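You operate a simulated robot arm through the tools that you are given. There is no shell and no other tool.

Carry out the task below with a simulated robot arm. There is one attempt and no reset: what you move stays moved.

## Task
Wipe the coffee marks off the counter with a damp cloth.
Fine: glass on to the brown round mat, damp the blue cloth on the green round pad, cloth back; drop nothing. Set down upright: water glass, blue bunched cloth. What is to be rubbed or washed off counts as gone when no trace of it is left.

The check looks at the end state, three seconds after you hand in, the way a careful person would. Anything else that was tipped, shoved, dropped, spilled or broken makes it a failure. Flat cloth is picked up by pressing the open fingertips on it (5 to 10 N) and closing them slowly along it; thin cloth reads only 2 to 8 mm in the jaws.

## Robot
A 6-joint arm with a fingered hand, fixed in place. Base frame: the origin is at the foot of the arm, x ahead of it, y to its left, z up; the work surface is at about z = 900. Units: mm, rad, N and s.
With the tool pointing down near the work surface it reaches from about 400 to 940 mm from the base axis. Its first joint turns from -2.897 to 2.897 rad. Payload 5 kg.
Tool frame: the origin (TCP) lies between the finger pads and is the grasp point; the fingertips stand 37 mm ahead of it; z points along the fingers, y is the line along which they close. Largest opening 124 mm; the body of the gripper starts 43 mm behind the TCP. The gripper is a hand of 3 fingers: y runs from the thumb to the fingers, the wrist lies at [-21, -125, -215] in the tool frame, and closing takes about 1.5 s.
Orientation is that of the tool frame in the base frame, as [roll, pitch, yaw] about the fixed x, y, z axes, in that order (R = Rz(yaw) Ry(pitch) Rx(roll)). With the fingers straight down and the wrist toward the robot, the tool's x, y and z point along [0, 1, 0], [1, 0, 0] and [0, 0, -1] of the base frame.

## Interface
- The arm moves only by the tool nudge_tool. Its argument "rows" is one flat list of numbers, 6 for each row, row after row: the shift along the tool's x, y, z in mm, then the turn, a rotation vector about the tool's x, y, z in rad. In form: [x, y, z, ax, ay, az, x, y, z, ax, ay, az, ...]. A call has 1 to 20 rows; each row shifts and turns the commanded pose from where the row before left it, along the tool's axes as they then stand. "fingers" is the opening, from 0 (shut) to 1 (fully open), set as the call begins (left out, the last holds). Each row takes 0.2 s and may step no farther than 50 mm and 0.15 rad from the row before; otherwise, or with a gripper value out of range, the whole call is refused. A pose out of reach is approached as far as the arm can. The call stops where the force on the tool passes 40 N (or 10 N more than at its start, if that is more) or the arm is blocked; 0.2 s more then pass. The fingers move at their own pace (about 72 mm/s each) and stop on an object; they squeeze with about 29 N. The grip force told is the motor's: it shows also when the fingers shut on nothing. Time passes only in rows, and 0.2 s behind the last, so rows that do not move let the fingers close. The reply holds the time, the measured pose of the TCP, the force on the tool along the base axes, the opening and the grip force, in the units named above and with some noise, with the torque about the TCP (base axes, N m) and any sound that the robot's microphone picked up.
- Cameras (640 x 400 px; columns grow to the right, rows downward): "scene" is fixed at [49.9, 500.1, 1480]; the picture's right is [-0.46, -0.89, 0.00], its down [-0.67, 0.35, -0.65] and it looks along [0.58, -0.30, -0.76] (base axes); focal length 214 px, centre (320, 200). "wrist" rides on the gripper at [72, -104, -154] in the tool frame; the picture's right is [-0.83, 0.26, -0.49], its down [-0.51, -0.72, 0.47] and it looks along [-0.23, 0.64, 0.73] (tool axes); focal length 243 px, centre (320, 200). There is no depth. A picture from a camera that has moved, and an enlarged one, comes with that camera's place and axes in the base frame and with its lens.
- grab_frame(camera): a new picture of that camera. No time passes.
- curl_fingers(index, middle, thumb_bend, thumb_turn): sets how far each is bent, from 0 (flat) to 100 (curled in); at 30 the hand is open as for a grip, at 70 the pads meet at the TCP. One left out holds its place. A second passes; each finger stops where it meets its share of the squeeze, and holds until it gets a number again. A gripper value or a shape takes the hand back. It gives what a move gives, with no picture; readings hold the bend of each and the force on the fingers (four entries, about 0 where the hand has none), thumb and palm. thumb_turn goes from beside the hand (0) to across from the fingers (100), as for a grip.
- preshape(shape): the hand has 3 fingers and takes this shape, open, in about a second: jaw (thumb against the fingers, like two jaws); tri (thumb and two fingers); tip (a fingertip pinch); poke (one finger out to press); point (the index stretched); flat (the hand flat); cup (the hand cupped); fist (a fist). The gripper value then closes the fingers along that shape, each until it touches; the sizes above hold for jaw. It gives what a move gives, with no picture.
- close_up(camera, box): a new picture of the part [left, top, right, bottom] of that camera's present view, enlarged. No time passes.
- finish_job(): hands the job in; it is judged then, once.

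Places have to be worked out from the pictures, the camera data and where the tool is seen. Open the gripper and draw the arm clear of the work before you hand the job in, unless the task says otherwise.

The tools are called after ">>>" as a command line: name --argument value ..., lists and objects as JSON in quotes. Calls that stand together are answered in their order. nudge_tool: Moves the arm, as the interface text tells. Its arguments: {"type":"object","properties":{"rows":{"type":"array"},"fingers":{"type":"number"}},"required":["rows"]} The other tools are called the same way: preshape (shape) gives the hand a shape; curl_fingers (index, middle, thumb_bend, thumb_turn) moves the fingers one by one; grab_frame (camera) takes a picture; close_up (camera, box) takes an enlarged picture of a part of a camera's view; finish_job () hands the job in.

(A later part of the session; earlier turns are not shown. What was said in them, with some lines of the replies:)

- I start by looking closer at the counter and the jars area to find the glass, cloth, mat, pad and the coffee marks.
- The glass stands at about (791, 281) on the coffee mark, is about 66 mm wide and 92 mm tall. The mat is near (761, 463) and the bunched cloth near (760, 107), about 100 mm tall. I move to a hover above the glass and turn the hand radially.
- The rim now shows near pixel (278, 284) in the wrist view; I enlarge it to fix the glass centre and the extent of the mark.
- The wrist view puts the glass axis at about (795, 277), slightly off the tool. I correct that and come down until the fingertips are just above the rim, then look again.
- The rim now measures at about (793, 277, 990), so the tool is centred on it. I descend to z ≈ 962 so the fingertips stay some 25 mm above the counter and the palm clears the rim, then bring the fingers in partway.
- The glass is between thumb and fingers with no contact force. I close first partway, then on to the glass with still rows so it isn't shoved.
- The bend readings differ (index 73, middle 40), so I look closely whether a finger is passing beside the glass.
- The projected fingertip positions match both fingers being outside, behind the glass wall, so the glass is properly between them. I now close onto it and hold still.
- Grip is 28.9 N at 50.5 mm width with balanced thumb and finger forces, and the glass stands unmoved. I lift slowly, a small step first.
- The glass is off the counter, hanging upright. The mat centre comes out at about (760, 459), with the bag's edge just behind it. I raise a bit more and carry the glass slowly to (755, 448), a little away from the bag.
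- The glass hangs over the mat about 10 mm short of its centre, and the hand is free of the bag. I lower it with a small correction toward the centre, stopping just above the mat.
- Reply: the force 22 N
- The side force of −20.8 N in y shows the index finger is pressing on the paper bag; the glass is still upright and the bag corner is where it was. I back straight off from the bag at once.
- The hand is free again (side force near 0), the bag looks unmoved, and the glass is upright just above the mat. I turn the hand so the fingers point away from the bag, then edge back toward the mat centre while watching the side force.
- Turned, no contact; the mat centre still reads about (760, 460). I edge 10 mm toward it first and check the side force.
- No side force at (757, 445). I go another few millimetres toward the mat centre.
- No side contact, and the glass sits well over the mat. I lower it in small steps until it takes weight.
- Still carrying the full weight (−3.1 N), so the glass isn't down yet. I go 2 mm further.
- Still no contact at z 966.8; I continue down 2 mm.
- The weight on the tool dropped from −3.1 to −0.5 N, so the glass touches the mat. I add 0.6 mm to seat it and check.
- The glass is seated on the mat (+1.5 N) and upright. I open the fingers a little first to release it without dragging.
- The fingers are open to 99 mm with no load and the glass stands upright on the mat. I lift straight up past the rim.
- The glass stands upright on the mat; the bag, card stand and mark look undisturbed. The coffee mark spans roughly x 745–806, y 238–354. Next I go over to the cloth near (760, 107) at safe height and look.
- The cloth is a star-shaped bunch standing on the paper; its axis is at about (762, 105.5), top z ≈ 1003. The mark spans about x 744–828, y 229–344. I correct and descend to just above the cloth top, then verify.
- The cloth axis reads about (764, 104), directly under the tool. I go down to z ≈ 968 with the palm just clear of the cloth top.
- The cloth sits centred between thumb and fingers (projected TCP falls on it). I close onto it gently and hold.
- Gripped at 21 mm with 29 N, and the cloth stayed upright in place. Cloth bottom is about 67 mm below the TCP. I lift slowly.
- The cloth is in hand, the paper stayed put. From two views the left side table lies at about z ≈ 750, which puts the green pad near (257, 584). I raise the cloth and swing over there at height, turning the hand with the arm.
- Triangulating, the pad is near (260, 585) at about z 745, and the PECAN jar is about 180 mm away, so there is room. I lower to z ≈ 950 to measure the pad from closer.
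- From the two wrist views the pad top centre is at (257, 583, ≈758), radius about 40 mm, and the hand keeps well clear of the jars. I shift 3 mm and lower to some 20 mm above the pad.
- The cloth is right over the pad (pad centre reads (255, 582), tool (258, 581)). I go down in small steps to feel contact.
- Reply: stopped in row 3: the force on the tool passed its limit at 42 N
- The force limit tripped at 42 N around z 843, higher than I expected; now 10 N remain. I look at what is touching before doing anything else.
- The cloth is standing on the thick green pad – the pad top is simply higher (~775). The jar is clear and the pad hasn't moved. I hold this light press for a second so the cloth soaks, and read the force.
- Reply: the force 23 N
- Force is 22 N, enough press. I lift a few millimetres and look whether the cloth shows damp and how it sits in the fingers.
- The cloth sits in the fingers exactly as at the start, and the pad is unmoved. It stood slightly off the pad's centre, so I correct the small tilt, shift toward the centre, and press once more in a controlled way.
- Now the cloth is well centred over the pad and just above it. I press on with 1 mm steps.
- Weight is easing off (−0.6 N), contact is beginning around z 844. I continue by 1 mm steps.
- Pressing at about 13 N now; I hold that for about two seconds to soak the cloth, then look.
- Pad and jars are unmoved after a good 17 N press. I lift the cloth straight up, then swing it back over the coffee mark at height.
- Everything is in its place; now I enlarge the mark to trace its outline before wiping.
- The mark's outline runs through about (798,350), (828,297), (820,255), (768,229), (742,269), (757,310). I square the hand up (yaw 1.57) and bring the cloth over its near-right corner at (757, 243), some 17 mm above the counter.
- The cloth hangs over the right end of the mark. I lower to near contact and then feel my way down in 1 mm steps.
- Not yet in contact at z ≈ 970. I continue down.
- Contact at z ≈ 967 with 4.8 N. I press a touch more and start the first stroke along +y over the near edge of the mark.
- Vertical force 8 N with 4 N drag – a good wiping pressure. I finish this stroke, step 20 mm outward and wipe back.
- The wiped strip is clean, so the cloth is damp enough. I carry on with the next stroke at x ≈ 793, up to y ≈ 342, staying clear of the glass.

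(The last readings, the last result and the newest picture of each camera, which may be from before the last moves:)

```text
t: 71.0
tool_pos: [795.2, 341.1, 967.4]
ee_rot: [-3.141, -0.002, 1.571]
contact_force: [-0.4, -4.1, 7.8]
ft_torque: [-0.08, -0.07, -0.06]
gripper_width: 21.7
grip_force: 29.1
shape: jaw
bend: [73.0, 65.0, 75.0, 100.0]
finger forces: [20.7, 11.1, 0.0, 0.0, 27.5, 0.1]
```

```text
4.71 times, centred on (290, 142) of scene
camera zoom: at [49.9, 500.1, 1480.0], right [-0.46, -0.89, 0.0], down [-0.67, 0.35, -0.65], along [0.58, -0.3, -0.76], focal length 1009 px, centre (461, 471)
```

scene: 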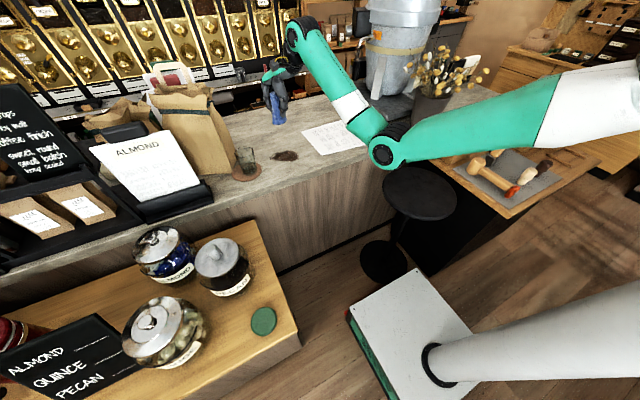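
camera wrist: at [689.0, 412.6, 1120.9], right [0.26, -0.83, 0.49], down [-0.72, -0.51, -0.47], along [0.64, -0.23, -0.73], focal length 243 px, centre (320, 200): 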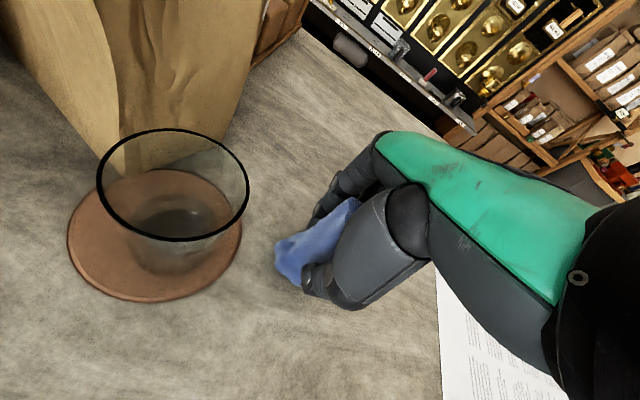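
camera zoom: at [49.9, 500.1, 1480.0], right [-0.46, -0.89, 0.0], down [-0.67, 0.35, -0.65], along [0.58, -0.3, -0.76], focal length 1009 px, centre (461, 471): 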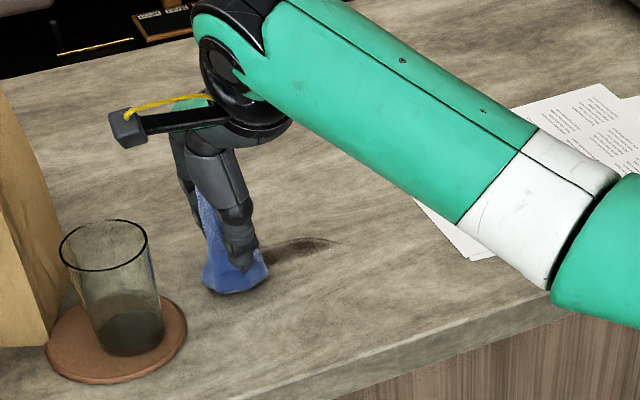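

Only a far strip of the mark is left. I step out to x ≈ 813 and wipe back toward −y.

>>> nudge_tool --rows '[2, 9, 0, 0, 0, 0, -2, 9, 0, 0, 0, 0, -11, 0, 0, 0, 0, 0, -11, 0, 0, 0, 0, 0, -11, 0, 0, 0, 0, 0, -11, 0, 0, 0, 0, 0, -11, 0, 0, 0, 0, 0, -11, 0, 0, 0, 0, 0, -11, 0, 0, 0, 0, 0, -11, 0, 0, 0, 0, 0, -11, 0, 0, 0, 0, 0, -8, 0, 0, 0, 0, 0]'

>>> nudge_tool --rows '[0, 9, 0, 0, 0, 0, 4, 8, 0, 0, 0, 0, 11, 0, 0, 0, 0, 0, 11, 0, 0, 0, 0, 0, 11, 0, 0, 0, 0, 0, 11, 0, 0, 0, 0, 0, 11, 0, 0, 0, 0, 0, 11, 0, 0, 0, 0, 0, 11, 0, 0, 0, 0, 0, 11, 0, 0, 0, 0, 0, 8, 0, 0, 0, 0, 0]'

>>> grab_frame --camera "wrist"

>>> close_up --camera "scene" --box '[230, 100, 350, 185]'

```text
t: 73.7
tool_pos: [812.0, 234.3, 966.8]
ee_rot: [3.141, -0.001, 1.572]
contact_force: [0.2, 5.2, 12.4]
ft_torque: [0.22, -0.08, -0.01]
gripper_width: 21.8
grip_force: 29.1
shape: jaw
bend: [73.0, 72.0, 75.0, 100.0]
finger forces: [22.3, 7.4, 0.0, 0.0, 27.2, 0.0]
```

```text
t: 76.0
tool_pos: [828.3, 333.3, 966.4]
ee_rot: [3.142, -0.003, 1.57]
contact_force: [-0.5, -3.4, 5.6]
ft_torque: [-0.06, -0.09, -0.02]
gripper_width: 21.7
grip_force: 29.2
shape: jaw
bend: [73.0, 65.0, 75.0, 100.0]
finger forces: [20.6, 10.5, 0.1, 0.0, 27.0, 0.0]
```

```text
taken
camera wrist: at [723.7, 405.2, 1120.8], right [0.26, -0.83, 0.49], down [-0.72, -0.51, -0.47], along [0.64, -0.23, -0.73], focal length 243 px, centre (320, 200)
```

wrist: 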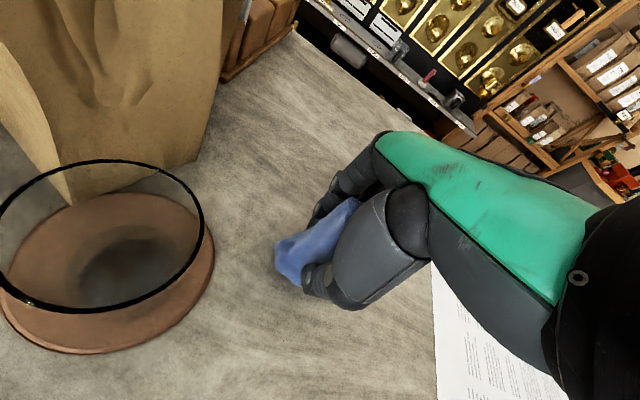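

```text
4.71 times, centred on (290, 142) of scene
camera zoom: at [49.9, 500.1, 1480.0], right [-0.46, -0.89, 0.0], down [-0.67, 0.35, -0.65], along [0.58, -0.3, -0.76], focal length 1009 px, centre (461, 471)
```

zoom: 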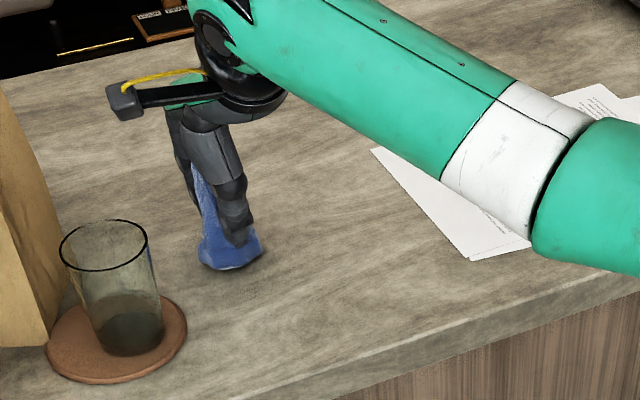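

The counter looks clean from here. I lift the cloth and move over its original spot at height, from where the wrist camera sees the wiped area unobstructed.

>>> nudge_tool --rows '[0, 0, -5, 0, 0, 0, 0, 0, -20, 0, 0, 0, 0, 0, -35, 0, 0, 0, 0, 0, -40, 0, 0, 0, 0, 0, -40, 0, 0, 0, 0, 0, -20, 0, 0, 0, -20, -6, 0, 0, 0, 0, -33, -9, 0, 0, 0, 0, -33, -9, 0, 0, 0, 0, -33, -9, 0, 0, 0, 0, -33, -9, 0, 0, 0, 0, -33, -9, 0, 0, 0, 0, -30, -9, 0, 0, 0, 0, -14, -4.5, 0, 0, 0, 0, 0, 0, 0, 0, 0, 0]'

>>> grab_frame --camera "wrist"

>>> close_up --camera "wrist" --box '[60, 150, 260, 310]'

>>> close_up --camera "scene" --box '[220, 90, 360, 190]'

```text
t: 79.2
tool_pos: [765.8, 104.5, 1126.4]
ee_rot: [3.141, -0.001, 1.571]
contact_force: [-0.1, 1.1, -1.3]
ft_torque: [0.0, -0.02, -0.01]
gripper_width: 21.5
grip_force: 29.2
shape: jaw
bend: [73.0, 66.0, 75.0, 100.0]
finger forces: [20.0, 8.9, 0.0, 0.0, 25.8, 0.1]
```

```text
taken
camera wrist: at [659.9, 176.3, 1280.5], right [0.26, -0.83, 0.49], down [-0.72, -0.51, -0.47], along [0.64, -0.23, -0.73], focal length 243 px, centre (320, 200)
```

wrist: 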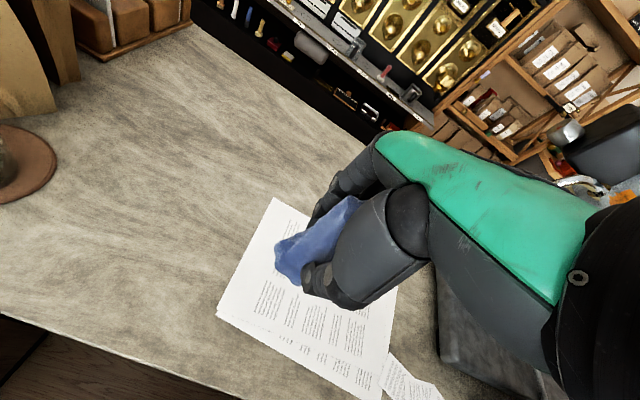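

```text
2.50 times, centred on (160, 230) of wrist
camera zoom: at [659.9, 176.3, 1280.5], right [0.26, -0.83, 0.49], down [-0.72, -0.51, -0.47], along [0.64, -0.23, -0.73], focal length 606 px, centre (720, 125)
```

zoom: 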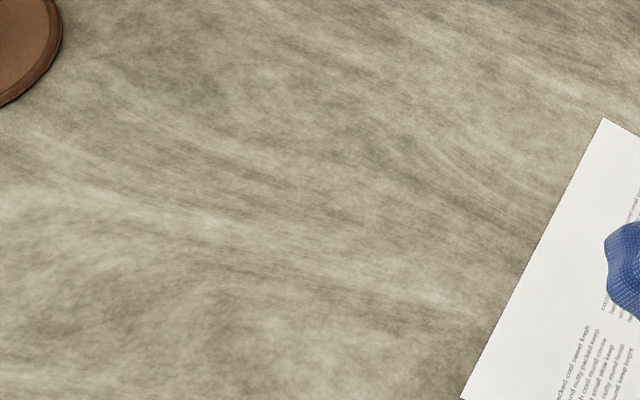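

```text
4.00 times, centred on (290, 140) of scene
camera zoom: at [49.9, 500.1, 1480.0], right [-0.46, -0.89, 0.0], down [-0.67, 0.35, -0.65], along [0.58, -0.3, -0.76], focal length 858 px, centre (440, 440)
```

zoom: 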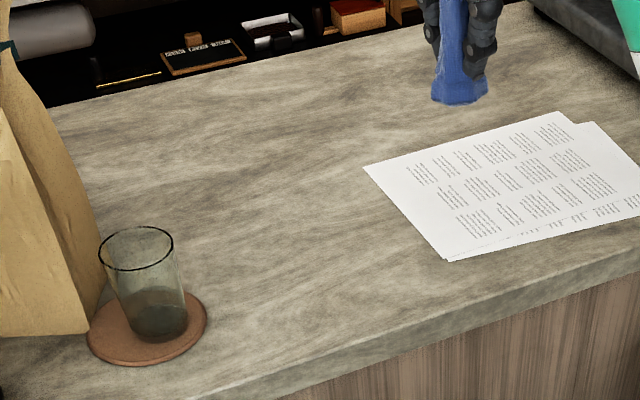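

No trace is visible in either view. I enlarge the exact former mark area further, and scan the rest of the counter for other marks.

>>> close_up --camera "wrist" --box '[90, 170, 202, 275]'

>>> close_up --camera "scene" --box '[260, 125, 330, 175]'

>>> close_up --camera "wrist" --box '[0, 20, 320, 220]'

>>> close_up --camera "wrist" --box '[0, 200, 320, 400]'

```text
3.81 times, centred on (146, 222) of wrist
camera zoom: at [659.9, 176.3, 1280.5], right [0.26, -0.83, 0.49], down [-0.72, -0.51, -0.47], along [0.64, -0.23, -0.73], focal length 924 px, centre (983, 114)
```

zoom: 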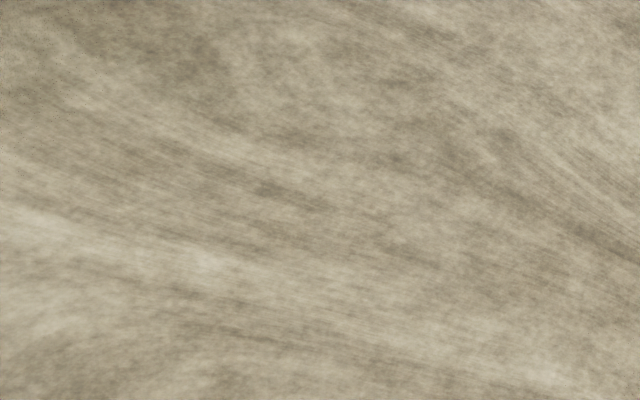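

```text
8.00 times, centred on (295, 150) of scene
camera zoom: at [49.9, 500.1, 1480.0], right [-0.46, -0.89, 0.0], down [-0.67, 0.35, -0.65], along [0.58, -0.3, -0.76], focal length 1716 px, centre (520, 600)
```

zoom: 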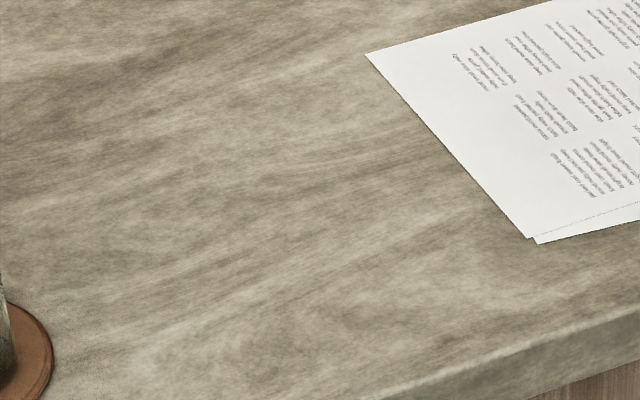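

```text
2.00 times, centred on (160, 120) of wrist
camera zoom: at [659.9, 176.3, 1280.5], right [0.26, -0.83, 0.49], down [-0.72, -0.51, -0.47], along [0.64, -0.23, -0.73], focal length 485 px, centre (640, 360)
```

zoom: 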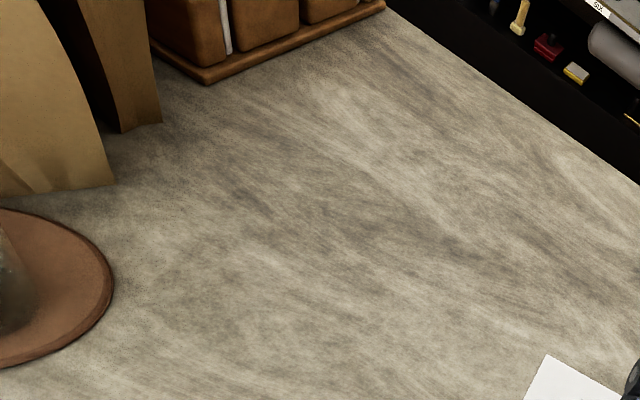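

```text
2.00 times, centred on (160, 300) of wrist
camera zoom: at [659.9, 176.3, 1280.5], right [0.26, -0.83, 0.49], down [-0.72, -0.51, -0.47], along [0.64, -0.23, -0.73], focal length 485 px, centre (640, 0)
```

zoom: 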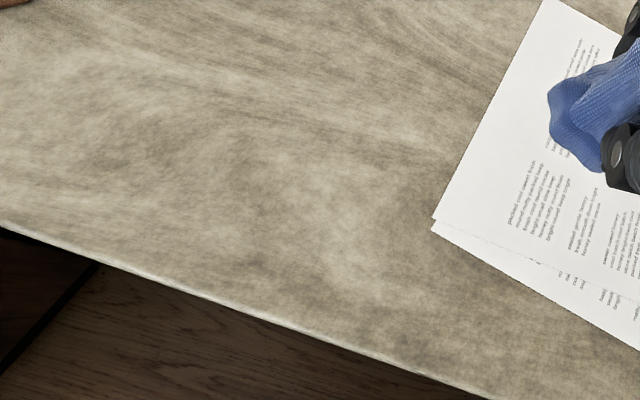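

In the enlarged view there are faint brownish specks at the top left, around (825, 370). I zoom in there to see whether that is residue.

>>> close_up --camera "wrist" --box '[60, 140, 150, 200]'

>>> close_up --camera "wrist" --box '[80, 160, 120, 185]'

>>> close_up --camera "scene" --box '[250, 120, 300, 155]'

```text
6.67 times, centred on (105, 170) of wrist
camera zoom: at [659.9, 176.3, 1280.5], right [0.26, -0.83, 0.49], down [-0.72, -0.51, -0.47], along [0.64, -0.23, -0.73], focal length 1618 px, centre (1753, 400)
```

zoom: 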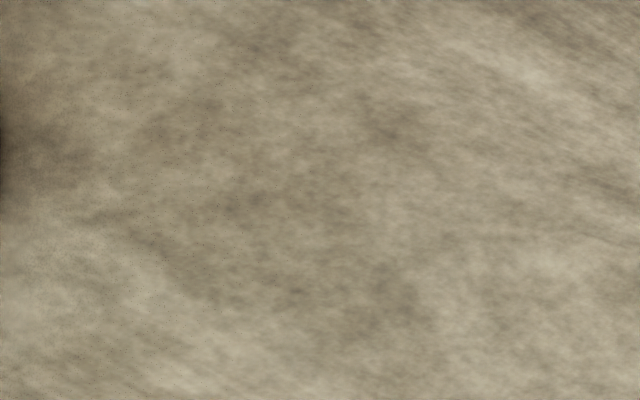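

```text
16.00 times, centred on (100, 172) of wrist
camera zoom: at [659.9, 176.3, 1280.5], right [0.26, -0.83, 0.49], down [-0.72, -0.51, -0.47], along [0.64, -0.23, -0.73], focal length 3882 px, centre (3840, 640)
```

zoom: 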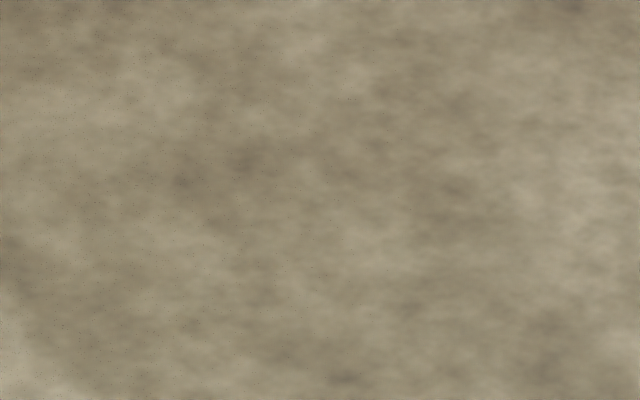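

```text
11.43 times, centred on (275, 138) of scene
camera zoom: at [49.9, 500.1, 1480.0], right [-0.46, -0.89, 0.0], down [-0.67, 0.35, -0.65], along [0.58, -0.3, -0.76], focal length 2451 px, centre (834, 914)
```

zoom: 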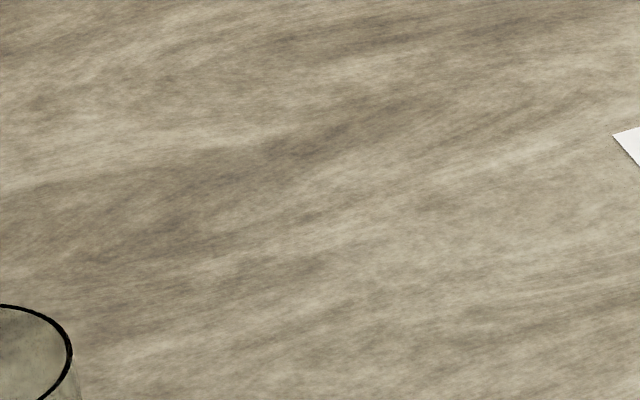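

That was only render noise; the counter is clean everywhere. I now set the cloth back at its original spot (763, 104.5) on the paper, lowering to just above it first.

>>> nudge_tool --rows '[0, -2.5, 25, 0, 0, 0, 0, 0, 35, 0, 0, 0, 0, 0, 35, 0, 0, 0, 0, 0, 25, 0, 0, 0, 0, 0, 15, 0, 0, 0, 0, 0, 10, 0, 0, 0, 0, 0, 0, 0, 0, 0]'

>>> grab_frame --camera "wrist"

>>> close_up --camera "scene" --box '[280, 90, 370, 160]'

```text
t: 80.8
tool_pos: [762.9, 106.0, 983.5]
ee_rot: [-3.138, -0.002, 1.572]
contact_force: [1.2, 0.0, -0.9]
ft_torque: [-0.01, -0.02, 0.02]
gripper_width: 21.2
grip_force: 29.1
shape: jaw
bend: [73.0, 66.0, 75.0, 100.0]
finger forces: [19.9, 9.0, 0.0, 0.0, 25.9, 0.1]
```

```text
taken
camera wrist: at [657.8, 177.4, 1136.2], right [0.26, -0.83, 0.49], down [-0.72, -0.51, -0.47], along [0.64, -0.23, -0.73], focal length 243 px, centre (320, 200)
```

wrist: 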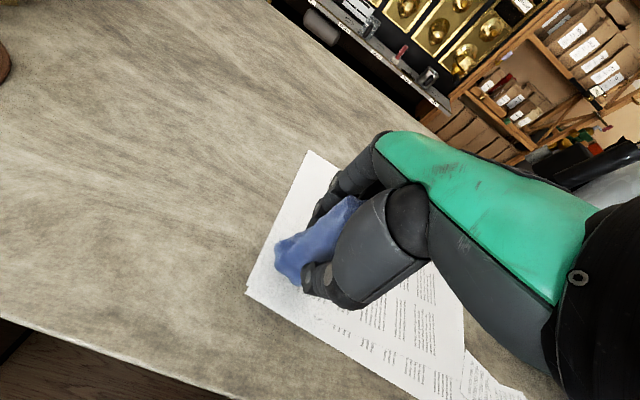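

```text
5.71 times, centred on (325, 125) of scene
camera zoom: at [49.9, 500.1, 1480.0], right [-0.46, -0.89, 0.0], down [-0.67, 0.35, -0.65], along [0.58, -0.3, -0.76], focal length 1226 px, centre (291, 629)
```

zoom: 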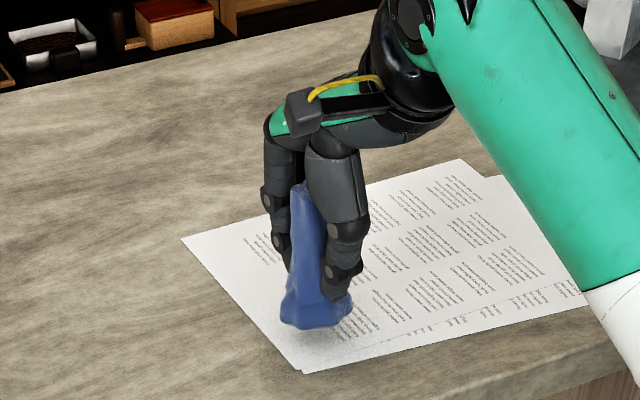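

The cloth is upright over its old place. I lower the last millimetres in small steps until the paper takes its weight.

>>> nudge_tool --rows '[0, 0, 6, 0, 0, 0, 0, 0, 5, 0, 0, 0, 0, 0, 2, 0, 0, 0, 0, 0, 0, 0, 0, 0]'

>>> nudge_tool --rows '[0, 0, 1, 0, 0, 0, 0, 0, 0, 0, 0, 0]'

>>> nudge_tool --rows '[0, 0, 1, 0, 0, 0, 0, 0, 0, 0, 0, 0]'

```text
t: 81.8
tool_pos: [764.2, 104.9, 967.7]
ee_rot: [-3.139, -0.003, 1.571]
contact_force: [-0.3, 0.4, -0.6]
ft_torque: [-0.02, -0.01, 0.01]
gripper_width: 21.2
grip_force: 28.9
shape: jaw
bend: [73.0, 66.0, 75.0, 100.0]
finger forces: [19.9, 8.9, 0.0, 0.0, 25.7, 0.1]
```

```text
t: 82.5
tool_pos: [762.6, 105.9, 968.5]
ee_rot: [-3.142, -0.002, 1.571]
contact_force: [0.6, -2.0, 1.0]
ft_torque: [-0.02, -0.07, 0.01]
gripper_width: 21.2
grip_force: 29.3
shape: jaw
bend: [73.0, 66.0, 75.0, 100.0]
finger forces: [20.2, 9.0, 0.0, 0.0, 26.2, 0.0]
```

```text
t: 83.0
tool_pos: [760.7, 104.7, 967.4]
ee_rot: [3.141, -0.001, 1.572]
contact_force: [-1.0, 0.2, 4.6]
ft_torque: [0.02, -0.1, 0.02]
gripper_width: 21.3
grip_force: 29.2
shape: jaw
bend: [73.0, 66.0, 75.0, 100.0]
finger forces: [20.1, 9.1, 0.1, 0.1, 27.0, 0.0]
```

The cloth stands on the paper (+4.6 N). I ease off slightly and open the fingers gently in stages.

>>> nudge_tool --rows '[0, 0, -0.4, 0, 0, 0, 0, 0, 0, 0, 0, 0, 0, 0, 0, 0, 0, 0]'

>>> nudge_tool --rows '[0, 0, 0, 0, 0, 0, 0, 0, 0, 0, 0, 0]' --fingers 0.28

>>> nudge_tool --rows '[0, 0, 0, 0, 0, 0, 0, 0, 0, 0, 0, 0, 0, 0, 0, 0, 0, 0, 0, 0, 0, 0, 0, 0]' --fingers 0.7

>>> close_up --camera "scene" --box '[280, 90, 370, 160]'

>>> close_up --camera "wrist" --box '[230, 140, 390, 340]'

```text
t: 83.8
tool_pos: [760.7, 105.5, 965.1]
ee_rot: [3.142, -0.001, 1.571]
contact_force: [-0.3, 0.1, 4.5]
ft_torque: [0.07, -0.14, -0.02]
gripper_width: 21.5
grip_force: 28.7
shape: jaw
bend: [73.0, 66.0, 75.0, 100.0]
finger forces: [20.7, 9.1, 0.1, 0.0, 26.2, 0.0]
```

```text
t: 84.5
tool_pos: [761.5, 104.8, 965.8]
ee_rot: [-3.14, -0.001, 1.57]
contact_force: [0.0, -0.9, 0.1]
ft_torque: [-0.04, 0.01, 0.02]
gripper_width: 34.5
grip_force: 0.0
shape: jaw
bend: [74.0, 55.0, 74.0, 100.0]
finger forces: [0.0, 0.0, 0.0, 0.0, 0.1, 0.0]
```

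```text
t: 85.5
tool_pos: [761.1, 105.0, 966.0]
ee_rot: [-3.141, -0.003, 1.574]
contact_force: [-0.2, -0.1, -1.4]
ft_torque: [-0.02, -0.02, -0.02]
gripper_width: 86.4
grip_force: 0.1
shape: jaw
bend: [27.0, 38.0, 59.0, 99.0]
finger forces: [0.0, 0.1, 0.0, 0.1, 0.0, 0.0]
```

```text
5.71 times, centred on (325, 125) of scene
camera zoom: at [49.9, 500.1, 1480.0], right [-0.46, -0.89, 0.0], down [-0.67, 0.35, -0.65], along [0.58, -0.3, -0.76], focal length 1226 px, centre (291, 629)
```

zoom: 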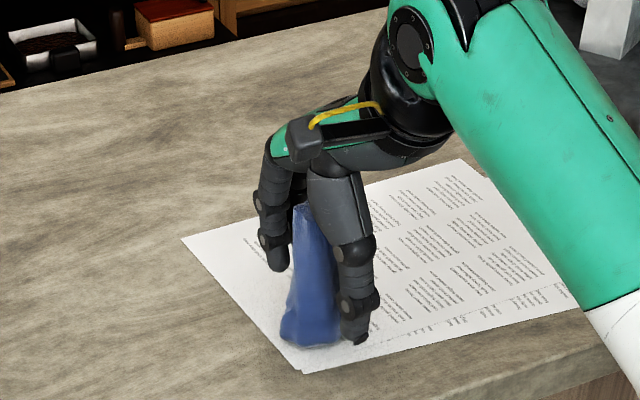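

```text
2.00 times, centred on (310, 240) of wrist
camera zoom: at [656.9, 177.2, 1120.8], right [0.26, -0.83, 0.49], down [-0.72, -0.51, -0.47], along [0.64, -0.23, -0.73], focal length 485 px, centre (340, 120)
```

zoom: 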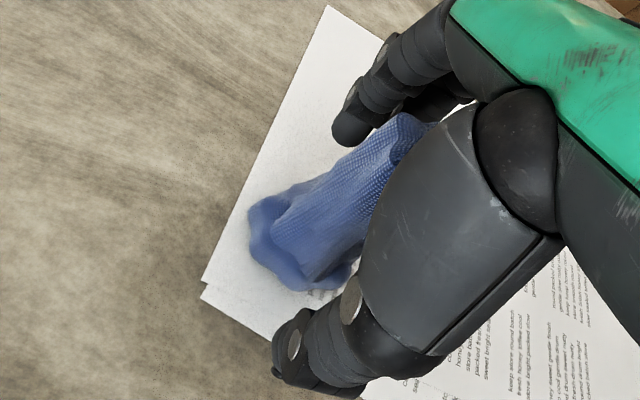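

The cloth stands free and upright with fingers clear on both sides. I open fully and lift straight up.

>>> nudge_tool --rows '[0, 0, 0, 0, 0, 0, 0, 0, 0, 0, 0, 0, 0, 0, -5, 0, 0, 0, 0, 0, -10, 0, 0, 0, 0, 0, -15, 0, 0, 0, 0, 0, -20, 0, 0, 0, 0, 0, -25, 0, 0, 0, 0, 0, -30, 0, 0, 0, 0, 0, -35, 0, 0, 0, 0, 0, -35, 0, 0, 0, 0, 0, -35, 0, 0, 0, 0, 0, -30, 0, 0, 0, 0, 0, 0, 0, 0, 0]' --fingers 1

>>> grab_frame --camera "wrist"

>>> grab_frame --camera "scene"

>>> close_up --camera "scene" --box '[220, 90, 360, 190]'

```text
t: 88.2
tool_pos: [761.6, 106.7, 1205.9]
ee_rot: [-3.141, -0.002, 1.572]
contact_force: [-0.8, 1.0, -0.2]
ft_torque: [0.0, -0.03, 0.01]
gripper_width: 123.5
grip_force: 0.0
shape: jaw
bend: [30.0, 30.0, 30.0, 98.0]
finger forces: [0.1, 0.1, 0.0, 0.0, 0.0, 0.1]
```

```text
taken
camera wrist: at [657.1, 179.2, 1360.8], right [0.26, -0.83, 0.49], down [-0.72, -0.51, -0.47], along [0.64, -0.23, -0.73], focal length 243 px, centre (320, 200)
```

wrist: 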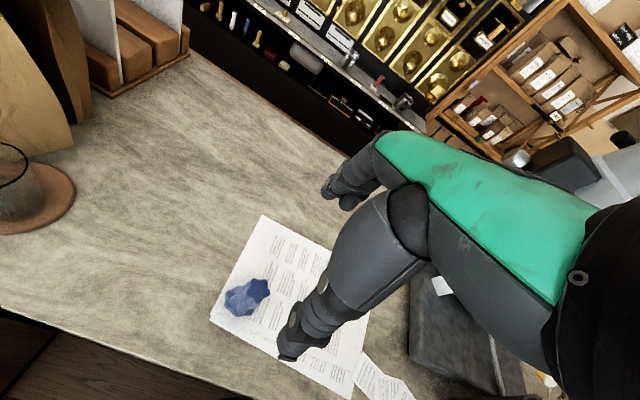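

```text
taken
```

scene: 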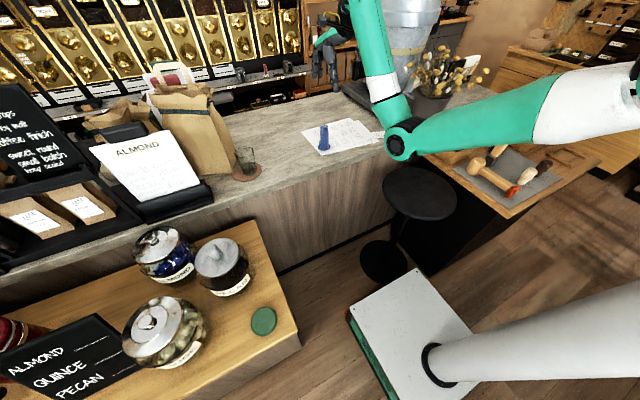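

```text
4.00 times, centred on (290, 140) of scene
camera zoom: at [49.9, 500.1, 1480.0], right [-0.46, -0.89, 0.0], down [-0.67, 0.35, -0.65], along [0.58, -0.3, -0.76], focal length 858 px, centre (440, 440)
```

zoom: 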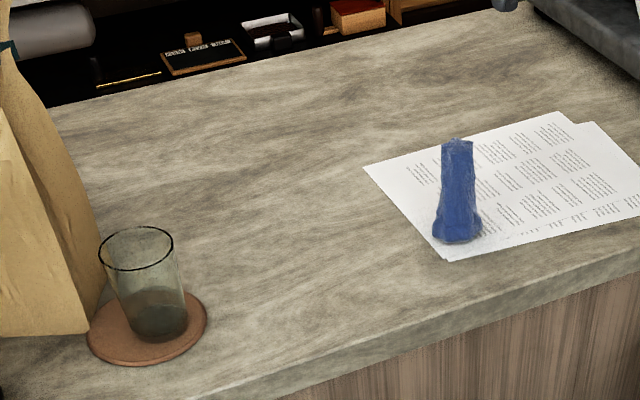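

Glass on the mat, cloth upright in its old place, counter clean. I draw the arm back to its starting pose and check the bag and the rest once more against the first pictures.

>>> nudge_tool --rows '[-15, -3, -8, 0, 0, 0, -25, -5, -12, 0, 0, 0, -25, -5, -12, 0, 0, 0, -23, -4, -11, 0, 0, 0, 0, 0, 0, 0, 0, 0]'

>>> close_up --camera "scene" --box '[220, 100, 420, 225]'

>>> close_up --camera "scene" --box '[100, 210, 320, 348]'

>>> close_up --camera "wrist" --box '[0, 120, 320, 320]'

```text
t: 89.5
tool_pos: [743.7, 18.1, 1249.9]
ee_rot: [3.141, -0.001, 1.573]
contact_force: [-0.8, 0.1, -1.1]
ft_torque: [0.01, 0.01, -0.05]
gripper_width: 123.7
grip_force: 0.1
shape: jaw
bend: [30.0, 30.0, 30.0, 98.0]
finger forces: [0.1, 0.0, 0.0, 0.0, 0.0, 0.1]
```

```text
3.20 times, centred on (320, 162) of scene
camera zoom: at [49.9, 500.1, 1480.0], right [-0.46, -0.89, 0.0], down [-0.67, 0.35, -0.65], along [0.58, -0.3, -0.76], focal length 686 px, centre (320, 320)
```

zoom: 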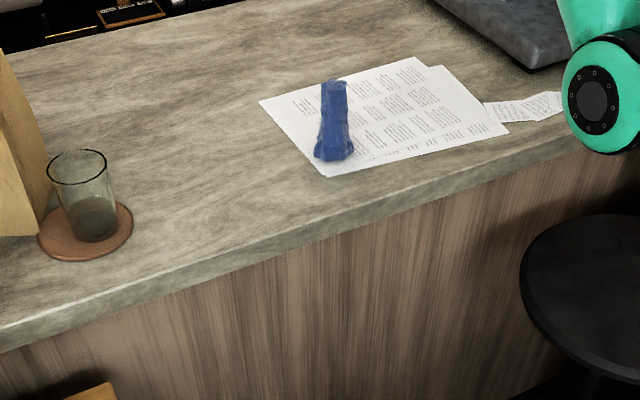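

```text
2.90 times, centred on (210, 279) of scene
camera zoom: at [49.9, 500.1, 1480.0], right [-0.46, -0.89, 0.0], down [-0.67, 0.35, -0.65], along [0.58, -0.3, -0.76], focal length 622 px, centre (639, -29)
```

zoom: 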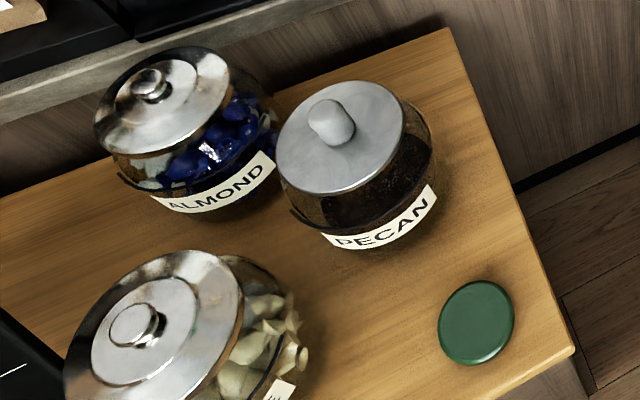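

```text
2.00 times, centred on (160, 220) of wrist
camera zoom: at [638.6, 89.9, 1404.3], right [0.26, -0.83, 0.49], down [-0.72, -0.51, -0.47], along [0.64, -0.23, -0.73], focal length 485 px, centre (640, 160)
```

zoom: 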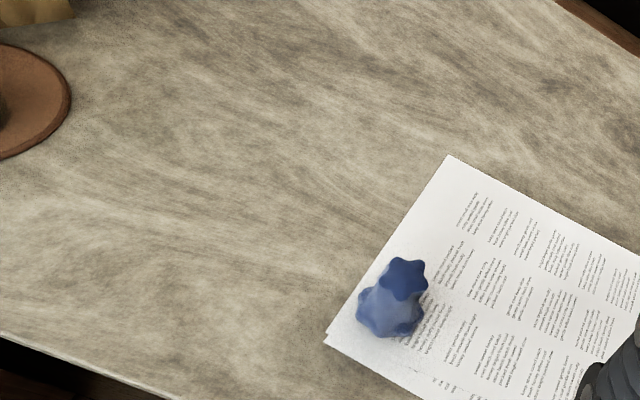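

Compared with the first pictures, the bag, mat, paper, pad and jars are all where they were. The glass stands upright on the mat, the cloth stands in its old place, no coffee is left, and the arm is clear with the hand open. I hand the job in.

>>> finish_job

```text
The job is handed in.
```

The coffee mark is wiped off the counter and I have handed the job in. I don't have the result of the check.

- **Glass:** it stands upright on the brown mat, about 10 mm off the mat's centre.
- **Cloth:** I pressed it twice on the green pad to damp it, wiped the whole mark, and set it back upright on the paper within a couple of millimetres of where it stood.
- **Counter:** close-ups from both cameras show no trace of coffee. I found no other marks on the counter.

Two contacts went harder than I intended:

- **Paper bag:** while I was lowering the glass, a finger pressed against the bag behind the mat with about 21 N. I backed off at once and turned the hand away.
- **Green pad:** the first press on the pad hit the 40 N force limit because the pad was higher than I had judged.

Comparing the first and last pictures, the bag, pad, mat, paper and jars all look unmoved. Nothing was dropped, and I saw no spill. The arm is back at its starting pose with the hand open.
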